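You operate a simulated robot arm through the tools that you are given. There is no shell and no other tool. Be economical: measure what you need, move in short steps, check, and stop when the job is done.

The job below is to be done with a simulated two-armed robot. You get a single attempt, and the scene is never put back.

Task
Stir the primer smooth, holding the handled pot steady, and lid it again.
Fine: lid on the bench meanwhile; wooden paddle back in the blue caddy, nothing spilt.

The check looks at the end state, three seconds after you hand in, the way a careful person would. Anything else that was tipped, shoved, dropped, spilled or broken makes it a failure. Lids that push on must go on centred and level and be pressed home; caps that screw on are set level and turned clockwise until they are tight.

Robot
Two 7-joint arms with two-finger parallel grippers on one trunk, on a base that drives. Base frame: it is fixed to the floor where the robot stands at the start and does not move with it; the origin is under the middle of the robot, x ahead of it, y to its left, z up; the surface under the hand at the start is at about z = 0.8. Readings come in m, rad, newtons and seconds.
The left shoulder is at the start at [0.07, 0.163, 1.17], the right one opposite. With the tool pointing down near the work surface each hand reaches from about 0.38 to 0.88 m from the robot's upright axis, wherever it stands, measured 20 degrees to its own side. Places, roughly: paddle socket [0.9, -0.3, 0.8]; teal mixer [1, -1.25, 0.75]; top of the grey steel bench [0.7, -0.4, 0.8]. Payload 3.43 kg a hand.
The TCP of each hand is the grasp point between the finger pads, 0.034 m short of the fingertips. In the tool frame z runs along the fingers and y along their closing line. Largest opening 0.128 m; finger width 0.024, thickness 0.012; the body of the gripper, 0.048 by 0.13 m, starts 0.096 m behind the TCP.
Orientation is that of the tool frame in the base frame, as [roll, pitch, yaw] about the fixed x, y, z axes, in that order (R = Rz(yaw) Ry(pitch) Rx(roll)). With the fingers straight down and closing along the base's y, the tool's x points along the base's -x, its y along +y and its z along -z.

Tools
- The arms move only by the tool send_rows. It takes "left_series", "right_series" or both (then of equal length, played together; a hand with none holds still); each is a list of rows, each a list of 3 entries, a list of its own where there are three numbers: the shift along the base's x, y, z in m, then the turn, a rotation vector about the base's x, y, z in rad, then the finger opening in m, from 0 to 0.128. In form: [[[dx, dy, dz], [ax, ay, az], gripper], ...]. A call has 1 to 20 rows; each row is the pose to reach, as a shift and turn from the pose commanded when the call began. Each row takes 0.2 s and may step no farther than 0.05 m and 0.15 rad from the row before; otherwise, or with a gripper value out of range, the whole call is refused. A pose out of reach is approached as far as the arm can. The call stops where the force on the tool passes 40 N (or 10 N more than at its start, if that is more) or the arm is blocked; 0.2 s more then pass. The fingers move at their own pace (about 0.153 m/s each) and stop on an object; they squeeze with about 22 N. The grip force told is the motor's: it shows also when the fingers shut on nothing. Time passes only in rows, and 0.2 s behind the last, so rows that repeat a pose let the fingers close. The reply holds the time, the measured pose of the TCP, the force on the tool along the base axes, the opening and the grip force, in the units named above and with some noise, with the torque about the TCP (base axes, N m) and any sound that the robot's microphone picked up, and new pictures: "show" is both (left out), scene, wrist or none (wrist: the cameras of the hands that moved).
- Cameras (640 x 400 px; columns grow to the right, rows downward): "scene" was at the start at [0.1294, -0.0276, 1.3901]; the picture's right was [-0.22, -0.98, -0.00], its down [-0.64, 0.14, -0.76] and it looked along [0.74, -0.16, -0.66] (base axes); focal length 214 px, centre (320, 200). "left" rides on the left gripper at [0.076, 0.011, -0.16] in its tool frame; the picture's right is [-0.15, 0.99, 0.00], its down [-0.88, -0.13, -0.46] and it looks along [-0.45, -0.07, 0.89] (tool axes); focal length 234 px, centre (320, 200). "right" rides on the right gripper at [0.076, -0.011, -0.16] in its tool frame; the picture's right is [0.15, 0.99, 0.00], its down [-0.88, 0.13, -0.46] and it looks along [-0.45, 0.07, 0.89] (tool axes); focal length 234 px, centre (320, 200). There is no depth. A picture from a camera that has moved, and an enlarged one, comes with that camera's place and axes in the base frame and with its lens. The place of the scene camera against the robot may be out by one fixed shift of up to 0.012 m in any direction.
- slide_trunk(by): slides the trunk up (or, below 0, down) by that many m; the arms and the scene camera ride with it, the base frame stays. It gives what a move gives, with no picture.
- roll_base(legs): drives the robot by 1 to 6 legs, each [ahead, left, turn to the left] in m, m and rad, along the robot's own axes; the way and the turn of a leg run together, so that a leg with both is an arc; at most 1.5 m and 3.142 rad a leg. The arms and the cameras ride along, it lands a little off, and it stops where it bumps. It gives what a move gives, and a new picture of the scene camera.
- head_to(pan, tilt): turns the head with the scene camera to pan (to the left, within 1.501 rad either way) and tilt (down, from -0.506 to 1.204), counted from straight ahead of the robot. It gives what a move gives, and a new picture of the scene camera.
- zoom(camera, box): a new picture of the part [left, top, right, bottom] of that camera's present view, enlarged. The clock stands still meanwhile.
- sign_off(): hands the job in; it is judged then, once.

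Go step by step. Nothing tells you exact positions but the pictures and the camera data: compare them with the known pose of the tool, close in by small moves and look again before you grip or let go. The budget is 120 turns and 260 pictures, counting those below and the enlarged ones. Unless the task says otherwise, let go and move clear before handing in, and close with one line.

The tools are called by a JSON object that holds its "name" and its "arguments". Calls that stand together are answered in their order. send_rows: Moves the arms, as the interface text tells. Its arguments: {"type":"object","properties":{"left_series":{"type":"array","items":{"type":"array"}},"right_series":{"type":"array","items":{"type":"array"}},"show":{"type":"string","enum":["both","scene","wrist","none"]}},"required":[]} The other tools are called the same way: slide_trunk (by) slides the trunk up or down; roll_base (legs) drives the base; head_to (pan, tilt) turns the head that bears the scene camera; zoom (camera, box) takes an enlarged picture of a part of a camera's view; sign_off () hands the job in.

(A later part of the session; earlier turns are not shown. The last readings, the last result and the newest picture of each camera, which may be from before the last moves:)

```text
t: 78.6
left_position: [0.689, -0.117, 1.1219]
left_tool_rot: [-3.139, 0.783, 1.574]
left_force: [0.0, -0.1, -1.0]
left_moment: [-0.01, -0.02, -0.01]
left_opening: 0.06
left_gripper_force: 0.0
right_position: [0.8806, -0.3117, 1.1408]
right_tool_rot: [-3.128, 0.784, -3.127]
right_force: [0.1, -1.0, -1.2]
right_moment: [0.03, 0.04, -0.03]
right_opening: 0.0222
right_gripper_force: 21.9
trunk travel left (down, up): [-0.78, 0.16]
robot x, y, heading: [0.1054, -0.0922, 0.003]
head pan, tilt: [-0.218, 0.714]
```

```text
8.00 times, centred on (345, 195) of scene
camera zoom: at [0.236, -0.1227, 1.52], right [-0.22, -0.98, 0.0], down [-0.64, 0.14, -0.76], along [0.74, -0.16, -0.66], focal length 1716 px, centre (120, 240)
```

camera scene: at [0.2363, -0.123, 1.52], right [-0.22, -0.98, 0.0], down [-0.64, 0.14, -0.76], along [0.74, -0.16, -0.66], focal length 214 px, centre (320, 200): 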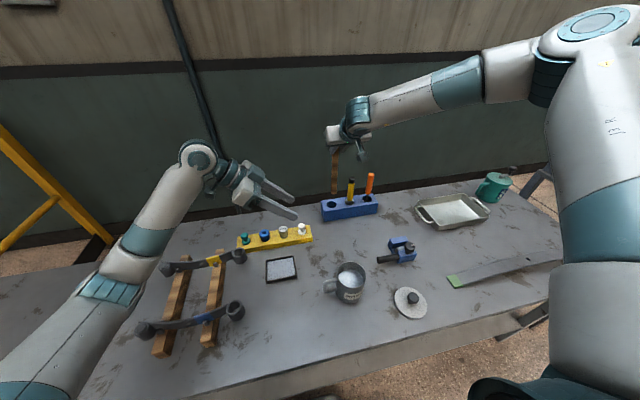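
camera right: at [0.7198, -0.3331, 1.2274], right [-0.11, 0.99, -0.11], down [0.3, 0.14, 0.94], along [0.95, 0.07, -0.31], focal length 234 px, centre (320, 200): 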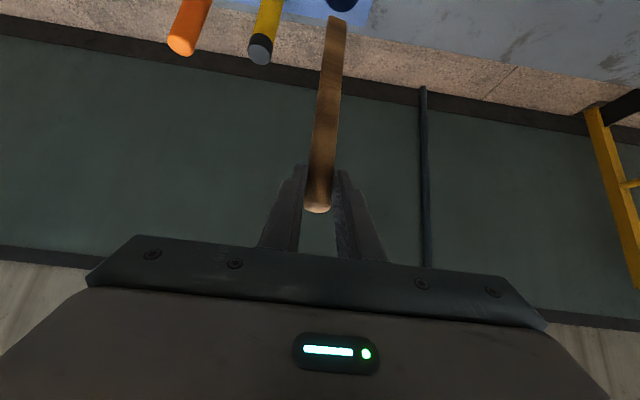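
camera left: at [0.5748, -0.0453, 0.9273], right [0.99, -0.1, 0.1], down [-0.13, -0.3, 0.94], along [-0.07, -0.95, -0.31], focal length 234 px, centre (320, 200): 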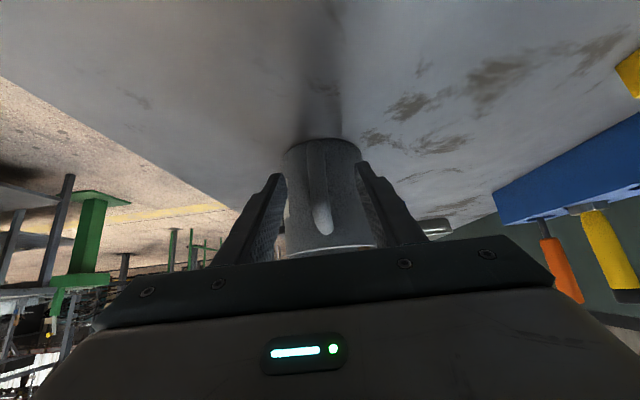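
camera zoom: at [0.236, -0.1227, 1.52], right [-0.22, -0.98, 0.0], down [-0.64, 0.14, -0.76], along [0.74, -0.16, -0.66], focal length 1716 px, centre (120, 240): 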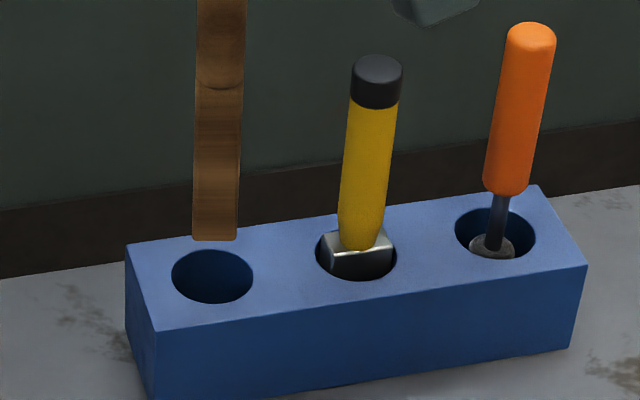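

Tip and slot line up to within a few millimetres. I'll shift 3 mm in −y and lower it in.

{"name": "send_rows", "arguments": {"right_series": [[[0, -0.003, -0.01], [0, 0, 0], 0], [[0, -0.003, -0.02], [0, 0, 0], 0], [[0, -0.003, -0.03], [0, 0, 0], 0], [[0, -0.003, -0.04], [0, 0, 0], 0], [[0, -0.003, -0.05], [0, 0, 0], 0]], "show": "none"}}

{"name": "zoom", "arguments": {"camera": "right", "box": [240, 0, 400, 100]}}

{"name": "zoom", "arguments": {"camera": "scene", "box": [305, 170, 385, 220]}}

```text
t: 79.8
left_position: [0.6891, -0.1174, 1.121]
left_tool_rot: [-3.138, 0.782, 1.571]
left_force: [-0.8, -0.3, -0.7]
left_moment: [0.0, -0.01, 0.01]
left_opening: 0.0603
left_gripper_force: 0.1
right_position: [0.8749, -0.3204, 1.0947]
right_tool_rot: [-3.129, 0.785, -3.129]
right_force: [-0.5, 0.2, -0.5]
right_moment: [-0.01, 0.0, 0.01]
right_opening: 0.0225
right_gripper_force: 22.1
right hand out of reach, approached as far as the arm can: row 4, 5
trunk travel left (down, up): [-0.78, 0.16]
robot x, y, heading: [0.1034, -0.0966, -0.0]
head pan, tilt: [-0.218, 0.714]
```

```text
4.00 times, centred on (320, 50) of right
camera zoom: at [0.7099, -0.3332, 1.1533], right [-0.11, 0.99, -0.11], down [0.3, 0.14, 0.94], along [0.95, 0.07, -0.31], focal length 937 px, centre (320, 800)
```

zoom: 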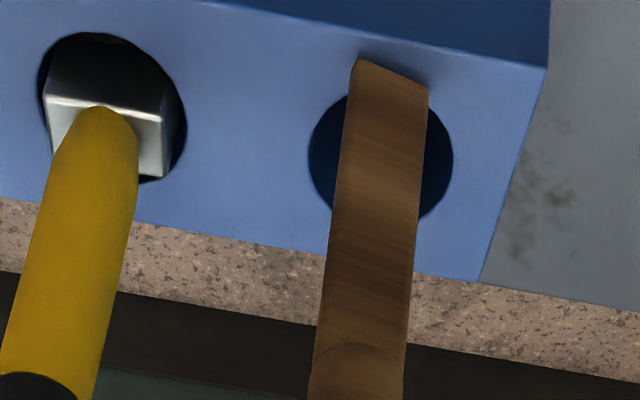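

```text
8.00 times, centred on (345, 195) of scene
camera zoom: at [0.2357, -0.1227, 1.5201], right [-0.22, -0.98, 0.0], down [-0.64, 0.14, -0.76], along [0.74, -0.16, -0.66], focal length 1716 px, centre (120, 240)
```

zoom: 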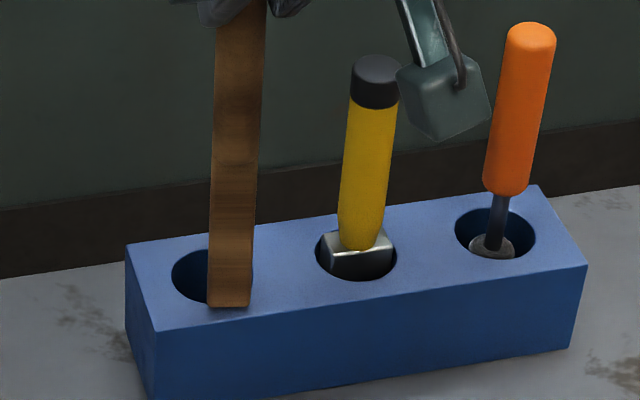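

The arm drifted at its limit, and the tip sits about 2 cm short in front of the slot, just above the caddy top. I'll rise, shift forward, and use the trunk for the descent.

{"name": "send_rows", "arguments": {"right_series": [[[0, 0, 0.015], [0, 0, 0], 0], [[0.012, 0.001, 0.03], [0, 0, 0], 0], [[0.024, 0.002, 0.03], [0, 0, 0], 0]], "show": "none"}}

{"name": "zoom", "arguments": {"camera": "right", "box": [240, 0, 400, 100]}}

{"name": "zoom", "arguments": {"camera": "scene", "box": [305, 170, 385, 220]}}

```text
t: 80.6
left_position: [0.6895, -0.1164, 1.1209]
left_tool_rot: [-3.135, 0.785, 1.574]
left_force: [0.3, 0.2, 0.6]
left_moment: [0.0, -0.01, -0.01]
left_opening: 0.0601
left_gripper_force: 0.1
right_position: [0.9004, -0.3191, 1.127]
right_tool_rot: [-3.13, 0.785, -3.128]
right_force: [-0.3, -0.2, -1.0]
right_moment: [-0.01, 0.05, -0.01]
right_opening: 0.0225
right_gripper_force: 21.8
trunk travel left (down, up): [-0.78, 0.16]
robot x, y, heading: [0.1039, -0.0994, 0.0]
head pan, tilt: [-0.218, 0.714]
```

```text
4.00 times, centred on (320, 50) of right
camera zoom: at [0.7337, -0.3322, 1.1844], right [-0.11, 0.99, -0.11], down [0.3, 0.14, 0.94], along [0.95, 0.07, -0.31], focal length 937 px, centre (320, 800)
```

zoom: 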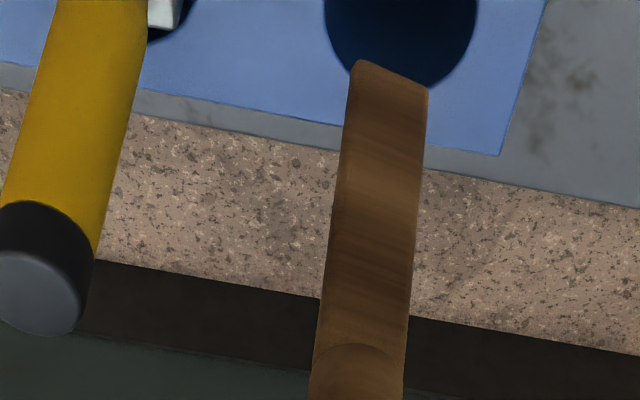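

```text
8.00 times, centred on (345, 195) of scene
camera zoom: at [0.2367, -0.1229, 1.5199], right [-0.22, -0.98, 0.0], down [-0.64, 0.14, -0.75], along [0.74, -0.16, -0.66], focal length 1716 px, centre (120, 240)
```

zoom: 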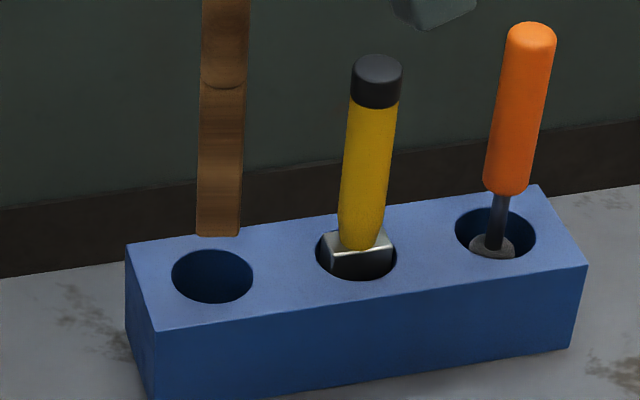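

Both views now agree the tip needs about 6 mm more in +x. I'll apply that and lower with the trunk.

{"name": "send_rows", "arguments": {"right_series": [[[0.003, 0, 0], [0, 0, 0], 0], [[0.006, 0, 0], [0, 0, 0], 0]], "show": "none"}}

{"name": "slide_trunk", "arguments": {"by": -0.045}}

{"name": "zoom", "arguments": {"camera": "right", "box": [240, 0, 400, 100]}}

{"name": "zoom", "arguments": {"camera": "scene", "box": [305, 150, 385, 200]}}

```text
t: 81.2
left_position: [0.6888, -0.1168, 1.1218]
left_tool_rot: [-3.138, 0.783, 1.573]
left_force: [-0.7, 0.1, -0.4]
left_moment: [0.02, -0.05, 0.0]
left_opening: 0.0599
left_gripper_force: 0.0
right_position: [0.9007, -0.3214, 1.128]
right_tool_rot: [-3.129, 0.785, -3.127]
right_force: [0.1, 0.0, 0.2]
right_moment: [0.0, 0.02, -0.01]
right_opening: 0.0226
right_gripper_force: 21.5
right hand out of reach, approached as far as the arm can: row 1, 2
trunk travel left (down, up): [-0.78, 0.16]
robot x, y, heading: [0.1086, -0.0938, -0.0]
head pan, tilt: [-0.218, 0.714]
```

```text
t: 82.1
left_position: [0.6884, -0.1159, 1.0763]
left_tool_rot: [-3.139, 0.784, 1.572]
left_force: [0.3, -0.2, 0.7]
left_moment: [-0.02, 0.0, 0.02]
left_opening: 0.06
left_gripper_force: 0.0
right_position: [0.9007, -0.3219, 1.0818]
right_tool_rot: [-3.13, 0.785, -3.129]
right_force: [0.5, 0.7, -0.8]
right_moment: [-0.01, 0.05, 0.01]
right_opening: 0.0225
right_gripper_force: 22.7
trunk travel left (down, up): [-0.735, 0.205]
robot x, y, heading: [0.1059, -0.0962, -0.006]
head pan, tilt: [-0.218, 0.714]
```

```text
4.00 times, centred on (320, 50) of right
camera zoom: at [0.7342, -0.3331, 1.1411], right [-0.11, 0.99, -0.11], down [0.3, 0.14, 0.94], along [0.95, 0.07, -0.31], focal length 937 px, centre (320, 800)
```

zoom: 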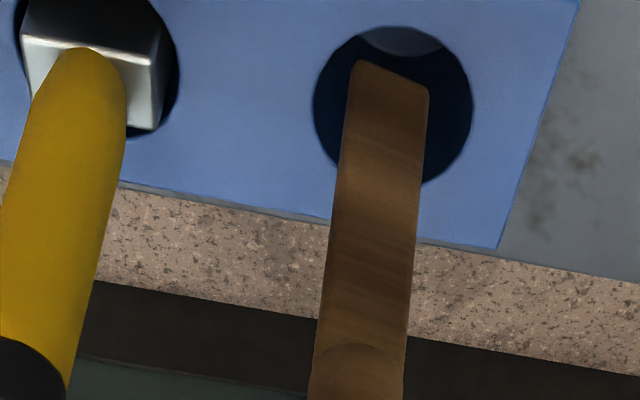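

```text
8.00 times, centred on (345, 175) of scene
camera zoom: at [0.2351, -0.1225, 1.4751], right [-0.22, -0.98, 0.0], down [-0.64, 0.14, -0.76], along [0.74, -0.16, -0.66], focal length 1716 px, centre (120, 400)
```

zoom: 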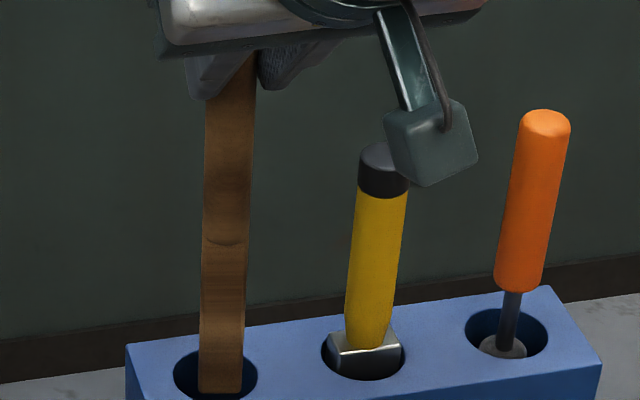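

The tip is entering the slot cleanly with no contact force. I'll keep lowering by trunk.

{"name": "slide_trunk", "arguments": {"by": -0.03}}

{"name": "zoom", "arguments": {"camera": "scene", "box": [305, 140, 385, 190]}}

{"name": "zoom", "arguments": {"camera": "right", "box": [240, 0, 400, 100]}}

```text
t: 82.8
left_position: [0.6889, -0.1175, 1.0463]
left_tool_rot: [-3.138, 0.782, 1.572]
left_force: [-1.1, 0.8, 0.3]
left_moment: [0.03, 0.01, 0.03]
left_opening: 0.0597
left_gripper_force: 0.2
right_position: [0.9015, -0.3207, 1.0525]
right_tool_rot: [-3.129, 0.786, -3.128]
right_force: [-0.7, -1.5, -1.2]
right_moment: [0.01, 0.05, 0.02]
right_opening: 0.0227
right_gripper_force: 21.7
trunk travel left (down, up): [-0.705, 0.235]
robot x, y, heading: [0.1067, -0.097, -0.0]
head pan, tilt: [-0.218, 0.714]
```

```text
8.00 times, centred on (345, 165) of scene
camera zoom: at [0.2351, -0.1225, 1.4451], right [-0.22, -0.98, 0.0], down [-0.64, 0.14, -0.76], along [0.74, -0.16, -0.66], focal length 1716 px, centre (120, 480)
```

zoom: 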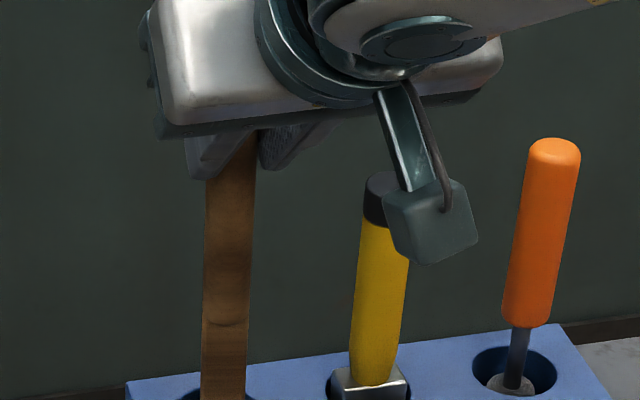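

```text
4.00 times, centred on (320, 50) of right
camera zoom: at [0.7342, -0.3331, 1.1111], right [-0.11, 0.99, -0.11], down [0.3, 0.14, 0.94], along [0.95, 0.07, -0.31], focal length 937 px, centre (320, 800)
```

zoom: 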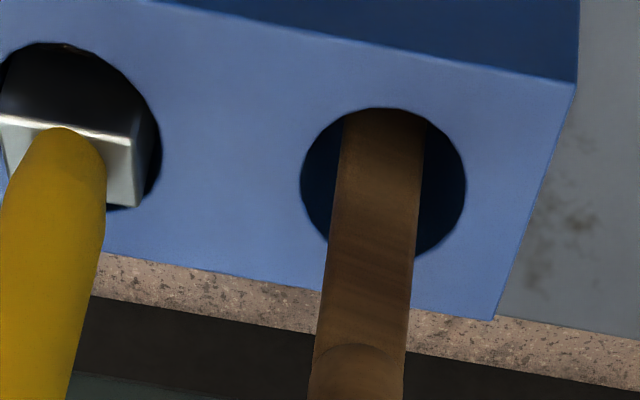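

The paddle is well into the slot. I'll lower it further until it nearly seats.

{"name": "slide_trunk", "arguments": {"by": -0.025}}

{"name": "slide_trunk", "arguments": {"by": -0.01}}

{"name": "zoom", "arguments": {"camera": "scene", "box": [305, 130, 385, 180]}}

{"name": "zoom", "arguments": {"camera": "right", "box": [200, 0, 440, 150]}}

```text
t: 83.5
left_position: [0.6871, -0.1169, 1.0229]
left_tool_rot: [-3.141, 0.783, 1.569]
left_force: [-0.7, 0.3, 0.0]
left_moment: [0.01, 0.0, 0.02]
left_opening: 0.06
left_gripper_force: 0.0
right_position: [0.9009, -0.3203, 1.0313]
right_tool_rot: [-3.129, 0.792, -3.13]
right_force: [-1.0, -0.9, 16.9]
right_moment: [-0.05, -0.5, -0.03]
right_opening: 0.0229
right_gripper_force: 22.1
trunk travel left (down, up): [-0.68, 0.26]
robot x, y, heading: [0.1044, -0.0961, -0.006]
head pan, tilt: [-0.218, 0.714]
```

```text
t: 84.1
left_position: [0.6868, -0.1165, 1.0127]
left_tool_rot: [3.141, 0.784, 1.57]
left_force: [0.0, 1.0, -1.2]
left_moment: [0.02, 0.02, 0.02]
left_opening: 0.0598
left_gripper_force: 0.0
right_position: [0.8991, -0.3206, 1.0188]
right_tool_rot: [-3.129, 0.789, -3.129]
right_force: [1.3, -0.8, 19.8]
right_moment: [-0.03, -0.89, -0.05]
right_opening: 0.023
right_gripper_force: 21.7
trunk travel left (down, up): [-0.67, 0.27]
robot x, y, heading: [0.1061, -0.0944, -0.002]
head pan, tilt: [-0.218, 0.714]
```

```text
8.00 times, centred on (345, 155) of scene
camera zoom: at [0.2328, -0.1221, 1.4104], right [-0.22, -0.98, 0.0], down [-0.64, 0.14, -0.76], along [0.74, -0.16, -0.65], focal length 1716 px, centre (120, 560)
```

zoom: 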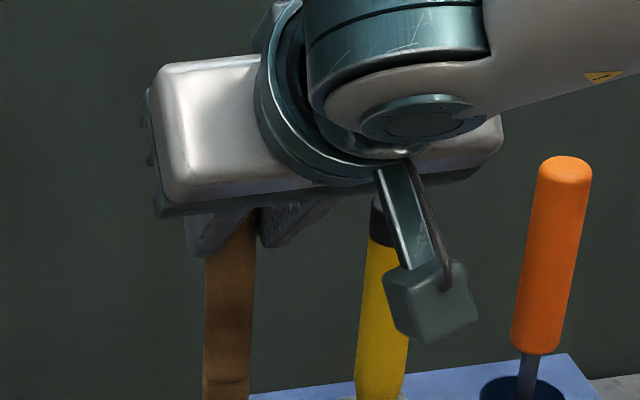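

```text
2.67 times, centred on (320, 75) of right
camera zoom: at [0.7329, -0.3328, 1.0778], right [-0.11, 0.99, -0.11], down [0.3, 0.14, 0.94], along [0.95, 0.07, -0.31], focal length 624 px, centre (320, 533)
```

zoom: 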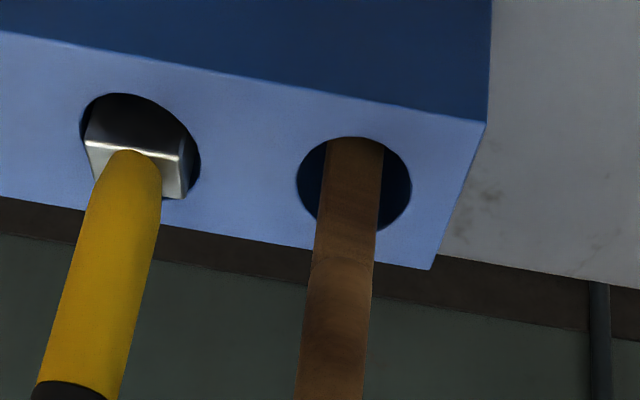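

The paddle is on the slot's floor (about 17 N contact). I'll open modestly and back out along the tool axis.

{"name": "send_rows", "arguments": {"right_series": [[[0, 0, 0], [0, 0, 0], 0.035], [[0, 0, 0], [0, 0, 0], 0.05], [[0, 0, 0], [0, 0, 0], 0.052], [[-0.02, 0, 0.02], [0, 0, 0], 0.052], [[-0.045, 0, 0.045], [0, 0, 0], 0.052], [[-0.07, 0, 0.07], [0, 0, 0], 0.052], [[-0.1, 0, 0.1], [0, 0, 0], 0.052], [[-0.13, 0, 0.12], [0, 0, 0], 0.052]]}}

{"name": "zoom", "arguments": {"camera": "scene", "box": [305, 130, 401, 190]}}

```text
t: 85.9
left_position: [0.6881, -0.1164, 1.0113]
left_tool_rot: [-3.141, 0.784, 1.572]
left_force: [-0.6, -0.1, 0.1]
left_moment: [-0.03, -0.03, 0.04]
left_opening: 0.06
left_gripper_force: 0.0
right_position: [0.7698, -0.3203, 1.1374]
right_tool_rot: [-3.127, 0.788, -3.128]
right_force: [0.3, 0.0, 0.4]
right_moment: [0.0, 0.03, 0.01]
right_opening: 0.052
right_gripper_force: 0.1
trunk travel left (down, up): [-0.67, 0.27]
robot x, y, heading: [0.1058, -0.0946, 0.002]
head pan, tilt: [-0.218, 0.714]
camera scene: at [0.2341, -0.1224, 1.4102], right [-0.22, -0.98, 0.0], down [-0.64, 0.14, -0.76], along [0.74, -0.16, -0.65], focal length 214 px, centre (320, 200)
camera right: at [0.6036, -0.3323, 1.1953], right [-0.11, 0.99, -0.11], down [0.3, 0.14, 0.94], along [0.95, 0.07, -0.31], focal length 234 px, centre (320, 200)
```

scene: 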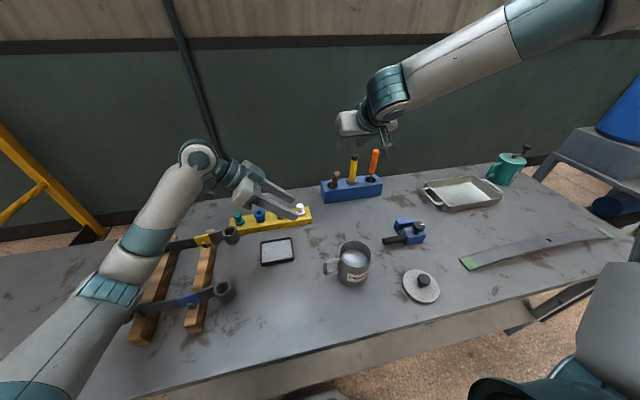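
right: 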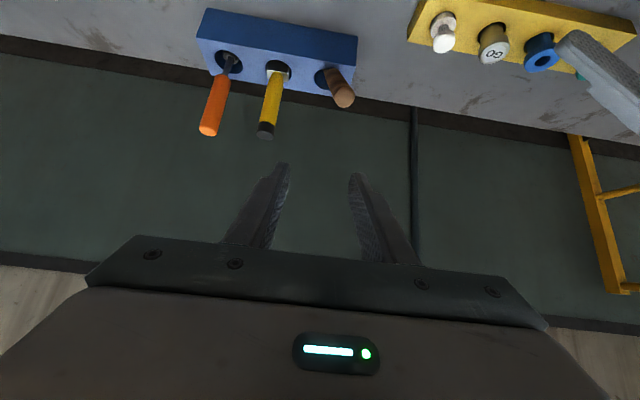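

```text
6.67 times, centred on (353, 160) of scene
camera zoom: at [0.2341, -0.1224, 1.4102], right [-0.22, -0.98, 0.0], down [-0.64, 0.14, -0.76], along [0.74, -0.16, -0.65], focal length 1430 px, centre (100, 467)
```

zoom: 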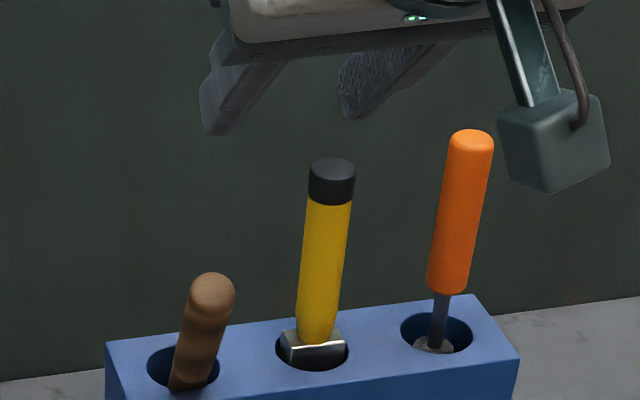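

The paddle is back in its slot but leaned toward me after release. I'll look closer before deciding how to straighten it.

{"name": "zoom", "arguments": {"camera": "right", "box": [240, 20, 400, 120]}}

{"name": "zoom", "arguments": {"camera": "scene", "box": [305, 160, 369, 200]}}

```text
4.00 times, centred on (320, 70) of right
camera zoom: at [0.6036, -0.3323, 1.1953], right [-0.11, 0.99, -0.11], down [0.3, 0.14, 0.94], along [0.95, 0.07, -0.31], focal length 937 px, centre (320, 720)
```

zoom: 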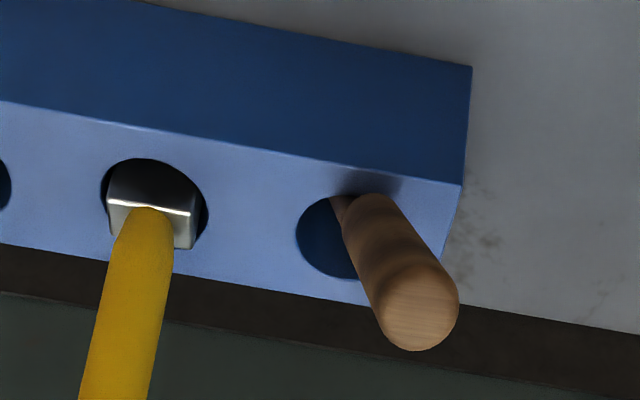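

```text
10.00 times, centred on (337, 180) of scene
camera zoom: at [0.2341, -0.1224, 1.4102], right [-0.22, -0.98, 0.0], down [-0.64, 0.14, -0.76], along [0.74, -0.16, -0.65], focal length 2145 px, centre (150, 400)
```

zoom: 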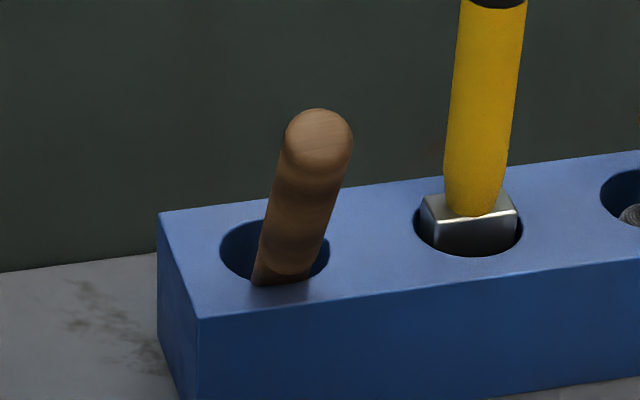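

It's seated but leaning about 30° toward me, which isn't tidy enough. I'll re-grip it with a flatter hand near the top and swing it upright; first I'll re-orient the hand.

{"name": "send_rows", "arguments": {"right_series": [[[-0.03, 0, 0], [0, -0.122, 0], 0.052], [[-0.06, 0, -0.02], [0, -0.244, 0], 0.052], [[-0.08, 0.005, -0.05], [0, -0.366, 0], 0.055], [[-0.1, 0.01, -0.08], [0, -0.488, 0], 0.055], [[-0.1, 0.014, -0.11], [0, -0.61, 0], 0.055]]}}

{"name": "zoom", "arguments": {"camera": "right", "box": [240, 60, 400, 160]}}

{"name": "zoom", "arguments": {"camera": "scene", "box": [300, 140, 396, 200]}}

```text
t: 87.1
left_position: [0.6886, -0.1129, 1.0105]
left_tool_rot: [-3.138, 0.787, 1.575]
left_force: [0.4, 0.4, 0.6]
left_moment: [-0.01, -0.01, 0.02]
left_opening: 0.06
left_gripper_force: 0.0
right_position: [0.7026, -0.2613, 1.0927]
right_tool_rot: [-3.074, 1.3, -3.102]
right_force: [-0.2, 0.4, 0.1]
right_moment: [-0.05, 0.02, -0.07]
right_opening: 0.0548
right_gripper_force: 0.1
right hand out of reach, approached as far as the arm can: row 3, 4, 5
trunk travel left (down, up): [-0.67, 0.27]
robot x, y, heading: [0.104, -0.0949, -0.004]
head pan, tilt: [-0.218, 0.714]
camera scene: at [0.2355, -0.1187, 1.4101], right [-0.22, -0.98, 0.0], down [-0.64, 0.14, -0.76], along [0.74, -0.17, -0.65], focal length 214 px, centre (320, 200)
camera right: at [0.5292, -0.2682, 1.0627], right [-0.01, 0.99, -0.16], down [-0.2, 0.15, 0.97], along [0.98, 0.04, 0.2], focal length 234 px, centre (320, 200)
```

scene: 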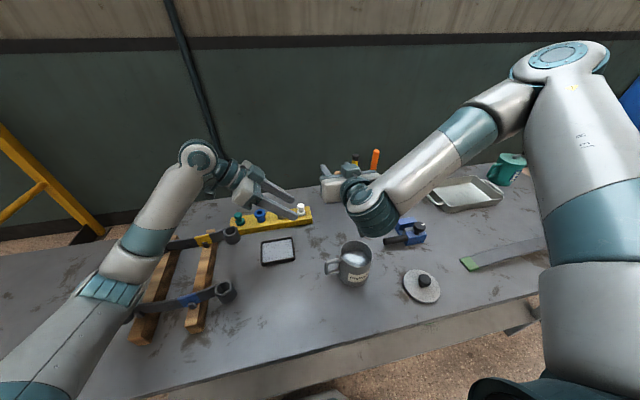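
right: 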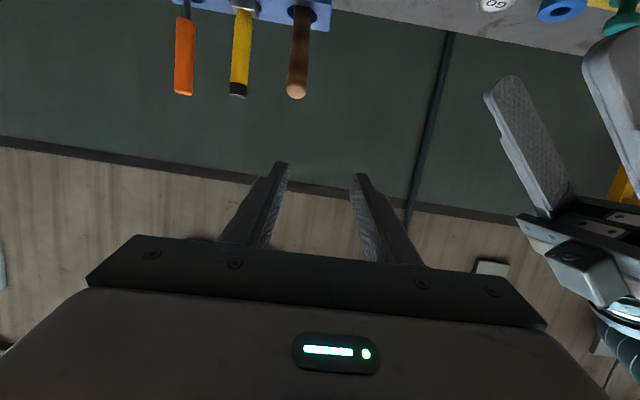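

```text
4.00 times, centred on (320, 110) of right
camera zoom: at [0.5292, -0.2682, 1.0627], right [-0.01, 0.99, -0.16], down [-0.2, 0.15, 0.97], along [0.98, 0.04, 0.2], focal length 937 px, centre (320, 560)
```

zoom: 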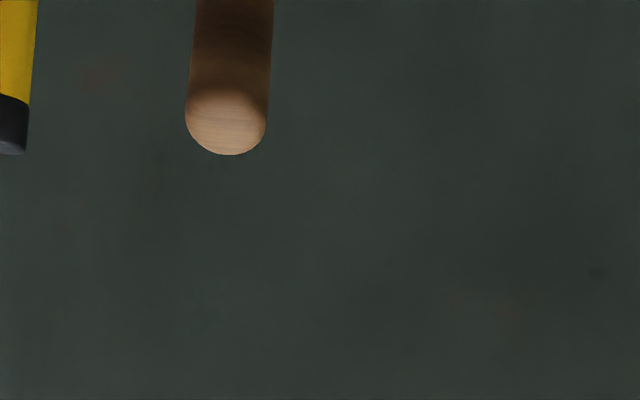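

```text
6.67 times, centred on (348, 170) of scene
camera zoom: at [0.2355, -0.1187, 1.4101], right [-0.22, -0.98, 0.0], down [-0.64, 0.14, -0.76], along [0.74, -0.17, -0.65], focal length 1430 px, centre (133, 400)
```

zoom: 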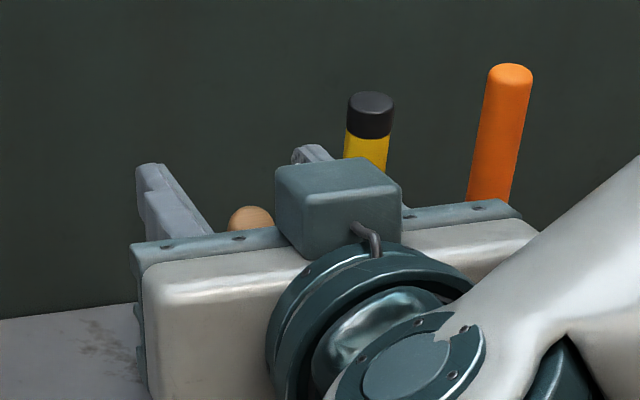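

The paddle's top end is at (0.820, -0.303, 0.999). I'll move to a pre-grasp in front of it.

{"name": "send_rows", "arguments": {"right_series": [[[0.015, -0.02, -0.02], [0, 0, 0], 0.055], [[0.03, -0.04, -0.045], [0, 0, 0], 0.055], [[0.045, -0.045, -0.07], [0, 0, 0], 0.055], [[0.054, -0.045, -0.095], [0, 0, 0], 0.055]]}}

{"name": "zoom", "arguments": {"camera": "right", "box": [200, 60, 440, 210]}}

```text
t: 88.1
left_position: [0.6885, -0.1168, 1.0118]
left_tool_rot: [-3.138, 0.785, 1.572]
left_force: [-0.3, -0.1, 0.8]
left_moment: [0.0, 0.01, 0.02]
left_opening: 0.0601
left_gripper_force: 0.0
right_position: [0.7552, -0.2797, 1.0632]
right_tool_rot: [-3.059, 1.253, -3.122]
right_force: [-0.2, 0.0, -0.5]
right_moment: [-0.03, -0.01, 0.01]
right_opening: 0.0548
right_gripper_force: 0.0
right hand out of reach, approached as far as the arm can: row 1, 2, 3, 4
trunk travel left (down, up): [-0.67, 0.27]
robot x, y, heading: [0.1058, -0.0946, 0.0]
head pan, tilt: [-0.218, 0.714]
camera scene: at [0.235, -0.1229, 1.4101], right [-0.22, -0.98, 0.0], down [-0.64, 0.14, -0.76], along [0.74, -0.16, -0.66], focal length 214 px, centre (320, 200)
camera right: at [0.5791, -0.2821, 1.0409], right [0.01, 0.99, -0.16], down [-0.15, 0.16, 0.98], along [0.99, 0.01, 0.15], focal length 234 px, centre (320, 200)
```

scene: 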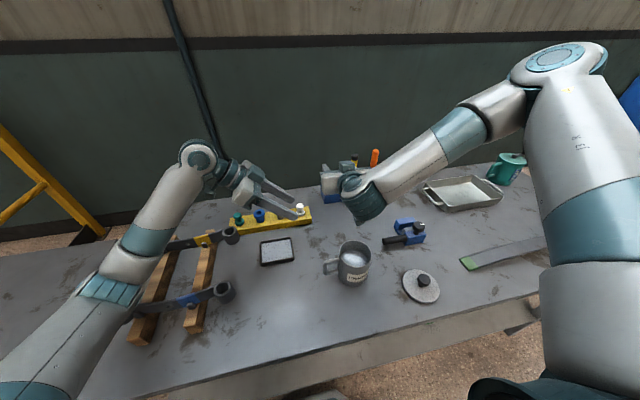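
right: 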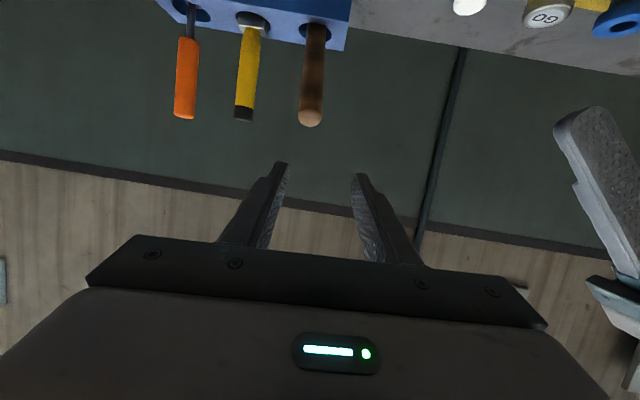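

```text
2.67 times, centred on (320, 135) of right
camera zoom: at [0.5791, -0.2821, 1.0409], right [0.01, 0.99, -0.16], down [-0.15, 0.16, 0.98], along [0.99, 0.01, 0.15], focal length 624 px, centre (320, 373)
```

zoom: 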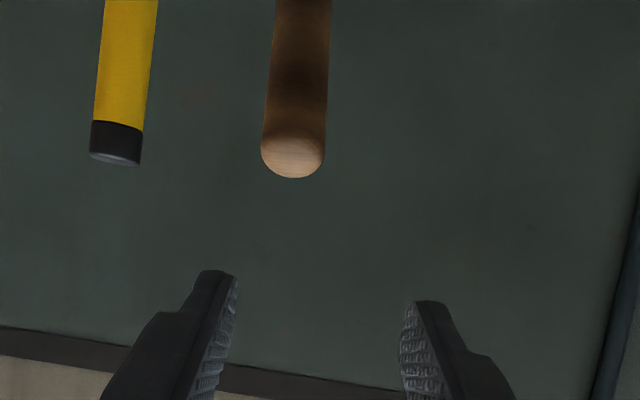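

The flat hand can't go lower at this trunk height, so I'll move the left hand up out of the way and lower the trunk 7 cm.

{"name": "send_rows", "arguments": {"left_series": [[[-0.03, 0.01, 0.03], [0, 0, 0], 0.06], [[-0.06, 0.02, 0.06], [0, 0, 0], 0.06], [[-0.09, 0.03, 0.09], [0, 0, 0], 0.06], [[-0.11, 0.04, 0.12], [0, 0, 0], 0.06]], "show": "none"}}

{"name": "slide_trunk", "arguments": {"by": -0.07}}

{"name": "send_rows", "arguments": {"right_series": [[[0, -0.012, 0], [0, 0, 0], 0.055], [[0, -0.025, 0], [0, 0, 0], 0.055]], "show": "none"}}

{"name": "zoom", "arguments": {"camera": "right", "box": [200, 60, 440, 210]}}

```text
t: 89.1
left_position: [0.5754, -0.0765, 1.1306]
left_tool_rot: [-3.138, 0.786, 1.574]
left_force: [-0.5, 0.1, -0.5]
left_moment: [0.01, -0.01, -0.01]
left_opening: 0.0599
left_gripper_force: 0.0
right_position: [0.755, -0.2797, 1.0632]
right_tool_rot: [-3.059, 1.253, -3.121]
right_force: [0.0, -0.1, 0.4]
right_moment: [-0.01, 0.0, -0.02]
right_opening: 0.0547
right_gripper_force: 0.1
trunk travel left (down, up): [-0.67, 0.27]
robot x, y, heading: [0.1033, -0.0942, -0.005]
head pan, tilt: [-0.218, 0.714]
```

```text
t: 90.2
left_position: [0.5767, -0.0768, 1.059]
left_tool_rot: [-3.138, 0.783, 1.572]
left_force: [0.0, 0.1, -0.6]
left_moment: [0.02, 0.0, 0.03]
left_opening: 0.0598
left_gripper_force: 0.0
right_position: [0.7545, -0.2807, 0.9935]
right_tool_rot: [-3.06, 1.253, -3.119]
right_force: [-0.3, -0.9, -0.4]
right_moment: [0.03, 0.0, -0.02]
right_opening: 0.055
right_gripper_force: 0.0
trunk travel left (down, up): [-0.6, 0.34]
robot x, y, heading: [0.1058, -0.0972, -0.001]
head pan, tilt: [-0.218, 0.714]
```

```text
t: 90.8
left_position: [0.5782, -0.0768, 1.0598]
left_tool_rot: [-3.136, 0.786, 1.573]
left_force: [-0.4, -0.3, -0.2]
left_moment: [-0.05, -0.02, 0.0]
left_opening: 0.0601
left_gripper_force: 0.0
right_position: [0.7559, -0.2908, 0.9953]
right_tool_rot: [-3.053, 1.243, -3.12]
right_force: [-0.2, 0.5, -0.6]
right_moment: [-0.01, 0.01, -0.02]
right_opening: 0.055
right_gripper_force: 0.0
right hand out of reach, approached as far as the arm can: row 2
trunk travel left (down, up): [-0.6, 0.34]
robot x, y, heading: [0.1042, -0.0982, 0.002]
head pan, tilt: [-0.218, 0.714]
```

```text
2.67 times, centred on (320, 135) of right
camera zoom: at [0.5791, -0.2921, 0.9738], right [0.01, 0.99, -0.17], down [-0.14, 0.17, 0.98], along [0.99, 0.01, 0.14], focal length 624 px, centre (320, 373)
```

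zoom: 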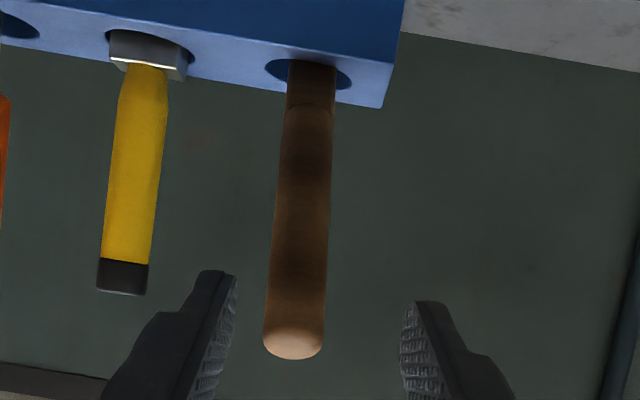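

The paddle is between the fingers. I'll advance onto it, checking where it lies before closing.

{"name": "send_rows", "arguments": {"right_series": [[[0.02, -0.004, -0.004], [0, 0, 0], 0.055], [[0.04, -0.008, -0.009], [0, 0, 0], 0.055], [[0.06, -0.012, -0.014], [0, 0, 0], 0.055], [[0.08, -0.014, -0.02], [0, 0, 0], 0.055]], "show": "none"}}

{"name": "zoom", "arguments": {"camera": "right", "box": [200, 100, 440, 250]}}

{"name": "zoom", "arguments": {"camera": "scene", "box": [300, 110, 396, 170]}}

```text
t: 91.8
left_position: [0.5789, -0.0765, 1.0598]
left_tool_rot: [-3.138, 0.782, 1.573]
left_force: [-0.8, -0.6, -1.2]
left_moment: [-0.02, 0.0, 0.01]
left_opening: 0.0598
left_gripper_force: 0.2
right_position: [0.8376, -0.2984, 0.9865]
right_tool_rot: [-3.055, 1.242, -3.125]
right_force: [0.9, -0.4, -0.5]
right_moment: [-0.01, 0.0, 0.0]
right_opening: 0.0549
right_gripper_force: 0.0
right hand out of reach, approached as far as the arm can: row 1, 2, 3, 4
trunk travel left (down, up): [-0.6, 0.34]
robot x, y, heading: [0.1077, -0.0943, 0.0]
head pan, tilt: [-0.218, 0.714]
```

```text
2.67 times, centred on (320, 175) of right
camera zoom: at [0.6613, -0.3, 0.9658], right [0.02, 0.99, -0.17], down [-0.14, 0.17, 0.98], along [0.99, 0.01, 0.14], focal length 624 px, centre (320, 267)
```

zoom: 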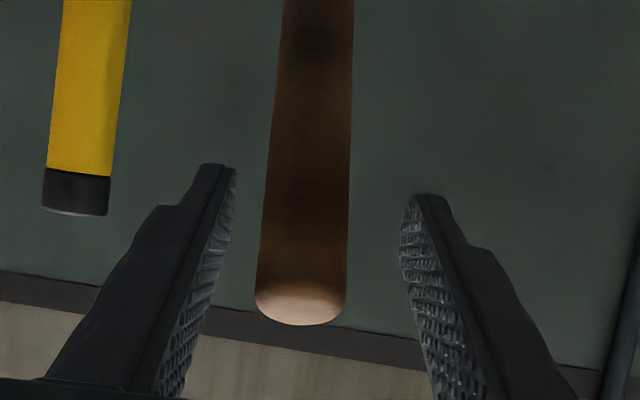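

```text
6.67 times, centred on (348, 140) of scene
camera zoom: at [0.2361, -0.1223, 1.34], right [-0.22, -0.98, 0.0], down [-0.64, 0.14, -0.76], along [0.74, -0.16, -0.66], focal length 1430 px, centre (133, 600)
```

zoom: 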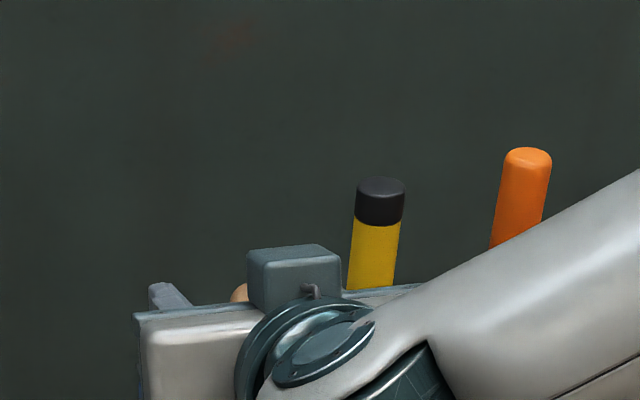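

The paddle sits between the pads near its top. I'll lower the trunk another 12 mm for a better hold and close.

{"name": "slide_trunk", "arguments": {"by": -0.012}}

{"name": "send_rows", "arguments": {"right_series": [[[0, 0, 0], [0, 0, 0], 0.04], [[0, 0, 0], [0, 0, 0], 0.02], [[0, 0, 0], [0, 0, 0], 0.0], [[0, 0, 0], [0, 0, 0], 0.0]], "show": "none"}}

{"name": "zoom", "arguments": {"camera": "right", "box": [200, 100, 440, 250]}}

```text
t: 92.4
left_position: [0.5775, -0.0759, 1.0485]
left_tool_rot: [-3.138, 0.786, 1.571]
left_force: [-1.0, 0.9, 0.6]
left_moment: [0.01, -0.04, 0.02]
left_opening: 0.0601
left_gripper_force: 0.1
right_position: [0.8365, -0.2989, 0.9733]
right_tool_rot: [-3.055, 1.242, -3.124]
right_force: [0.5, 0.0, -0.3]
right_moment: [0.0, -0.03, 0.0]
right_opening: 0.0553
right_gripper_force: 0.1
trunk travel left (down, up): [-0.588, 0.352]
robot x, y, heading: [0.1071, -0.0957, 0.001]
head pan, tilt: [-0.218, 0.714]
```

```text
t: 93.4
left_position: [0.5778, -0.0779, 1.048]
left_tool_rot: [-3.138, 0.785, 1.571]
left_force: [0.3, 0.1, -0.4]
left_moment: [0.04, -0.03, -0.01]
left_opening: 0.0601
left_gripper_force: 0.1
right_position: [0.8366, -0.3019, 0.9751]
right_tool_rot: [-3.056, 1.242, -3.128]
right_force: [1.1, -6.3, 1.6]
right_moment: [-0.75, -0.22, -0.53]
right_opening: 0.023
right_gripper_force: 21.8
trunk travel left (down, up): [-0.588, 0.352]
robot x, y, heading: [0.1103, -0.0947, -0.006]
head pan, tilt: [-0.218, 0.714]
```

```text
2.67 times, centred on (320, 175) of right
camera zoom: at [0.6609, -0.3016, 0.9539], right [0.02, 0.99, -0.17], down [-0.14, 0.17, 0.98], along [0.99, 0.0, 0.14], focal length 624 px, centre (320, 267)
```

zoom: 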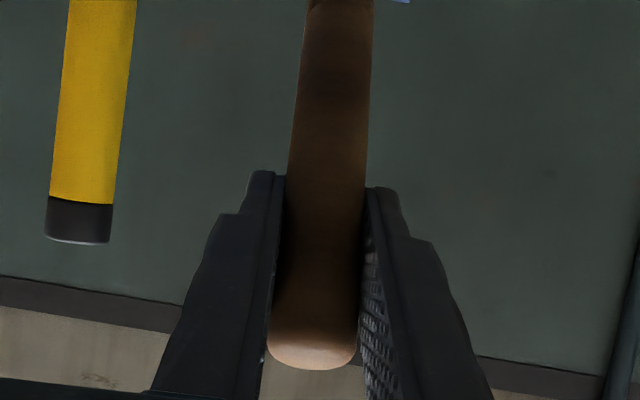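

The paddle is gripped, but swinging it upright from here would hit the same lateral reach limit. I'll release it, back off, and shift the base 0.1 m left so the caddy is more to the right arm's side.

{"name": "send_rows", "arguments": {"right_series": [[[0, 0, 0], [0, 0, 0], 0.04], [[0, 0, 0], [0, 0, 0], 0.055], [[-0.03, 0, 0.01], [0, 0, 0], 0.055], [[-0.07, 0, 0.02], [0, 0, 0], 0.055], [[-0.11, 0, 0.04], [0, 0, 0], 0.055]], "show": "none"}}

{"name": "roll_base", "arguments": {"legs": [[0, 0.1, 0]]}}

{"name": "send_rows", "arguments": {"right_series": [[[0, -0.04, 0.01], [0, 0, 0], 0.055], [[0, -0.08, 0.01], [0, 0, 0], 0.055], [[0.01, -0.105, 0], [0, 0, 0], 0.055]]}}

{"name": "zoom", "arguments": {"camera": "right", "box": [200, 60, 440, 210]}}

```text
t: 94.6
left_position: [0.5757, -0.0747, 1.0485]
left_tool_rot: [-3.14, 0.783, 1.572]
left_force: [0.5, 0.4, -0.8]
left_moment: [0.03, 0.01, 0.01]
left_opening: 0.0599
left_gripper_force: 0.1
right_position: [0.7264, -0.2995, 1.0172]
right_tool_rot: [-3.053, 1.243, -3.124]
right_force: [-1.4, -0.1, -0.8]
right_moment: [-0.01, -0.04, 0.01]
right_opening: 0.0551
right_gripper_force: 0.0
trunk travel left (down, up): [-0.588, 0.352]
robot x, y, heading: [0.1047, -0.0968, -0.0]
head pan, tilt: [-0.218, 0.714]
```

```text
t: 95.7
left_position: [0.5783, 0.024, 1.0477]
left_tool_rot: [-3.138, 0.785, 1.574]
left_force: [-0.5, 0.0, 0.1]
left_moment: [0.0, -0.01, 0.01]
left_opening: 0.0601
left_gripper_force: 0.1
right_position: [0.7285, -0.2007, 1.0146]
right_tool_rot: [-3.055, 1.242, -3.121]
right_force: [0.2, -0.6, -0.5]
right_moment: [0.01, 0.0, -0.05]
right_opening: 0.0547
right_gripper_force: 0.0
trunk travel left (down, up): [-0.588, 0.352]
robot x, y, heading: [0.1055, 0.0076, -0.001]
head pan, tilt: [-0.218, 0.714]
camera scene: at [0.2356, -0.0217, 1.3281], right [-0.22, -0.98, 0.0], down [-0.64, 0.14, -0.76], along [0.74, -0.16, -0.66], focal length 214 px, centre (320, 200)
```

scene: 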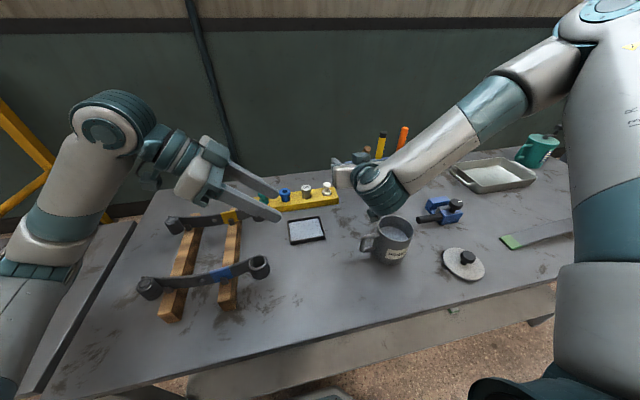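

```text
t: 96.5
left_position: [0.5781, 0.0229, 1.0486]
left_tool_rot: [-3.14, 0.784, 1.573]
left_force: [0.8, -0.8, 0.2]
left_moment: [0.02, 0.0, 0.01]
left_opening: 0.0601
left_gripper_force: 0.0
right_position: [0.7378, -0.3047, 1.0187]
right_tool_rot: [-3.056, 1.235, -3.126]
right_force: [-0.6, 0.3, -0.6]
right_moment: [0.0, -0.01, 0.03]
right_opening: 0.0552
right_gripper_force: 0.0
right hand out of reach, approached as far as the arm can: row 3
trunk travel left (down, up): [-0.588, 0.352]
robot x, y, heading: [0.1071, 0.0015, 0.003]
head pan, tilt: [-0.218, 0.714]
camera scene: at [0.2347, -0.0231, 1.3283], right [-0.22, -0.98, 0.0], down [-0.64, 0.14, -0.76], along [0.74, -0.16, -0.65], focal length 214 px, centre (320, 200)
camera right: at [0.5616, -0.3059, 1.0001], right [0.01, 0.99, -0.17], down [-0.13, 0.17, 0.98], along [0.99, 0.01, 0.13], focal length 234 px, centre (320, 200)
```

scene: 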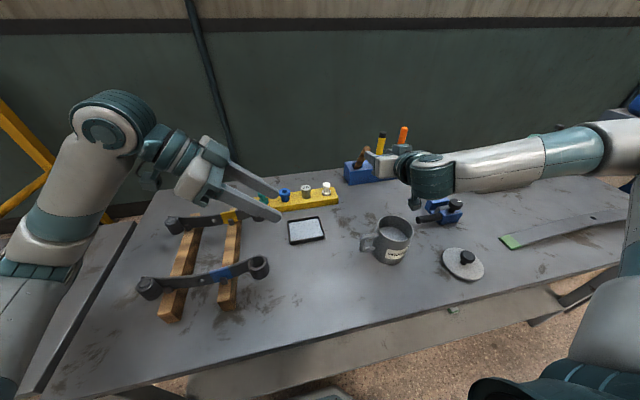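
right: 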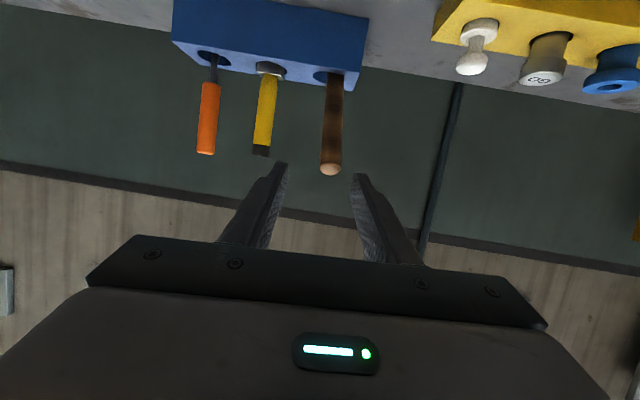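

```text
2.67 times, centred on (320, 135) of right
camera zoom: at [0.5616, -0.3059, 1.0001], right [0.01, 0.99, -0.17], down [-0.13, 0.17, 0.98], along [0.99, 0.01, 0.13], focal length 624 px, centre (320, 373)
```

zoom: 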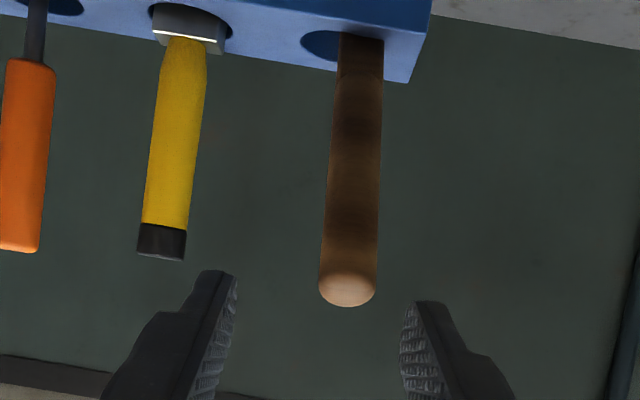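

The paddle's foot sits against the far wall of the slot, so gently pushing its top forward should set it flush and upright. I'll close the fingers, lower the trunk slightly, and approach its front side.

{"name": "slide_trunk", "arguments": {"by": -0.035}}

{"name": "send_rows", "arguments": {"right_series": [[[0, 0, 0], [0, 0, 0], 0.02], [[0, 0, 0], [0, 0, 0], 0.0], [[0.01, 0.002, 0], [0, 0, 0], 0.0], [[0.02, 0.003, 0], [0, 0, 0], 0.0], [[0.035, 0.004, 0], [0, 0, 0], 0.0]]}}

{"name": "zoom", "arguments": {"camera": "right", "box": [200, 60, 440, 210]}}

{"name": "zoom", "arguments": {"camera": "scene", "box": [320, 100, 416, 160]}}

```text
t: 97.3
left_position: [0.5781, 0.0234, 1.0141]
left_tool_rot: [-3.138, 0.783, 1.574]
left_force: [-0.3, 0.1, 0.0]
left_moment: [0.0, -0.06, -0.01]
left_opening: 0.0602
left_gripper_force: 0.0
right_position: [0.7374, -0.3052, 0.9831]
right_tool_rot: [-3.055, 1.232, -3.126]
right_force: [-0.4, 0.2, -0.3]
right_moment: [-0.02, 0.04, -0.01]
right_opening: 0.0548
right_gripper_force: 0.1
trunk travel left (down, up): [-0.553, 0.387]
robot x, y, heading: [0.1077, 0.0049, -0.002]
head pan, tilt: [-0.218, 0.714]
```

```text
t: 98.5
left_position: [0.5781, 0.025, 1.0137]
left_tool_rot: [-3.138, 0.784, 1.575]
left_force: [0.2, -0.5, -0.7]
left_moment: [-0.03, 0.04, -0.01]
left_opening: 0.0599
left_gripper_force: 0.0
right_position: [0.7731, -0.2994, 0.9837]
right_tool_rot: [-3.053, 1.232, -3.124]
right_force: [1.2, 0.1, 0.4]
right_moment: [0.01, 0.01, -0.04]
right_opening: 0.0
right_gripper_force: 21.7
trunk travel left (down, up): [-0.553, 0.387]
robot x, y, heading: [0.1098, 0.01, 0.001]
head pan, tilt: [-0.218, 0.714]
camera scene: at [0.236, -0.0215, 1.293], right [-0.22, -0.98, 0.0], down [-0.64, 0.14, -0.76], along [0.74, -0.16, -0.66], focal length 214 px, centre (320, 200)
camera right: at [0.5966, -0.3003, 0.9647], right [0.01, 0.99, -0.17], down [-0.13, 0.17, 0.98], along [0.99, 0.01, 0.13], focal length 234 px, centre (320, 200)
```

scene: 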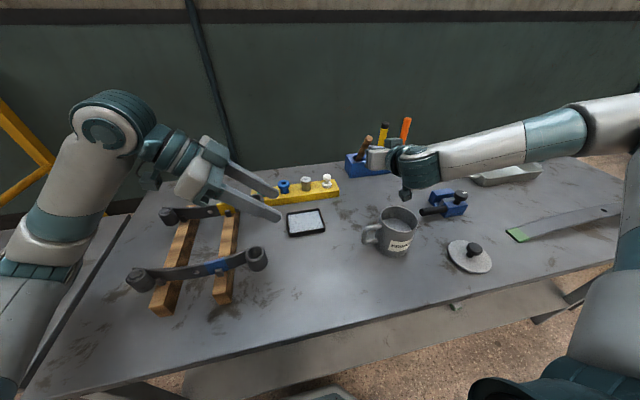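
right: 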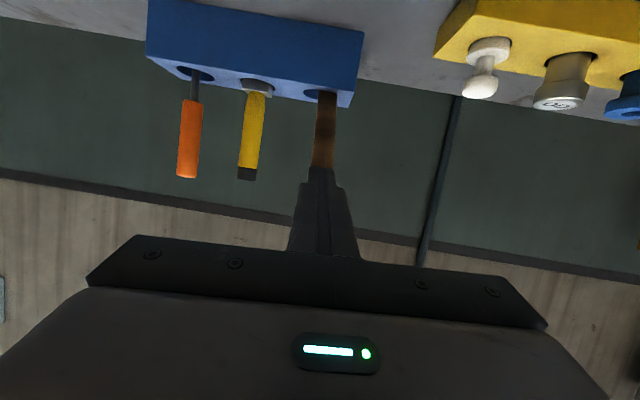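

```text
2.67 times, centred on (320, 135) of right
camera zoom: at [0.5966, -0.3003, 0.9647], right [0.01, 0.99, -0.17], down [-0.13, 0.17, 0.98], along [0.99, 0.01, 0.13], focal length 624 px, centre (320, 373)
```

zoom: 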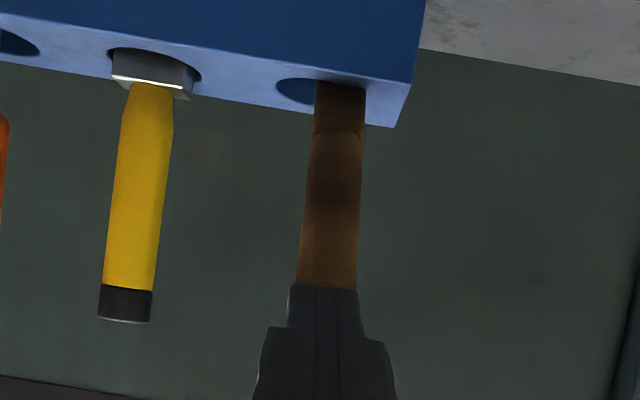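

```text
6.67 times, centred on (368, 130) of scene
camera zoom: at [0.236, -0.0215, 1.293], right [-0.22, -0.98, 0.0], down [-0.64, 0.14, -0.76], along [0.74, -0.16, -0.66], focal length 1430 px, centre (0, 667)
```

zoom: 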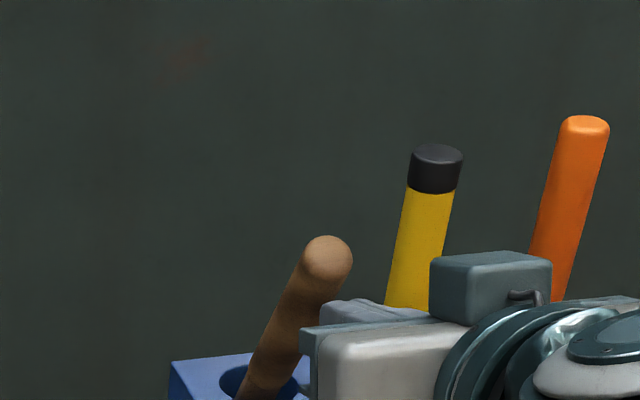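

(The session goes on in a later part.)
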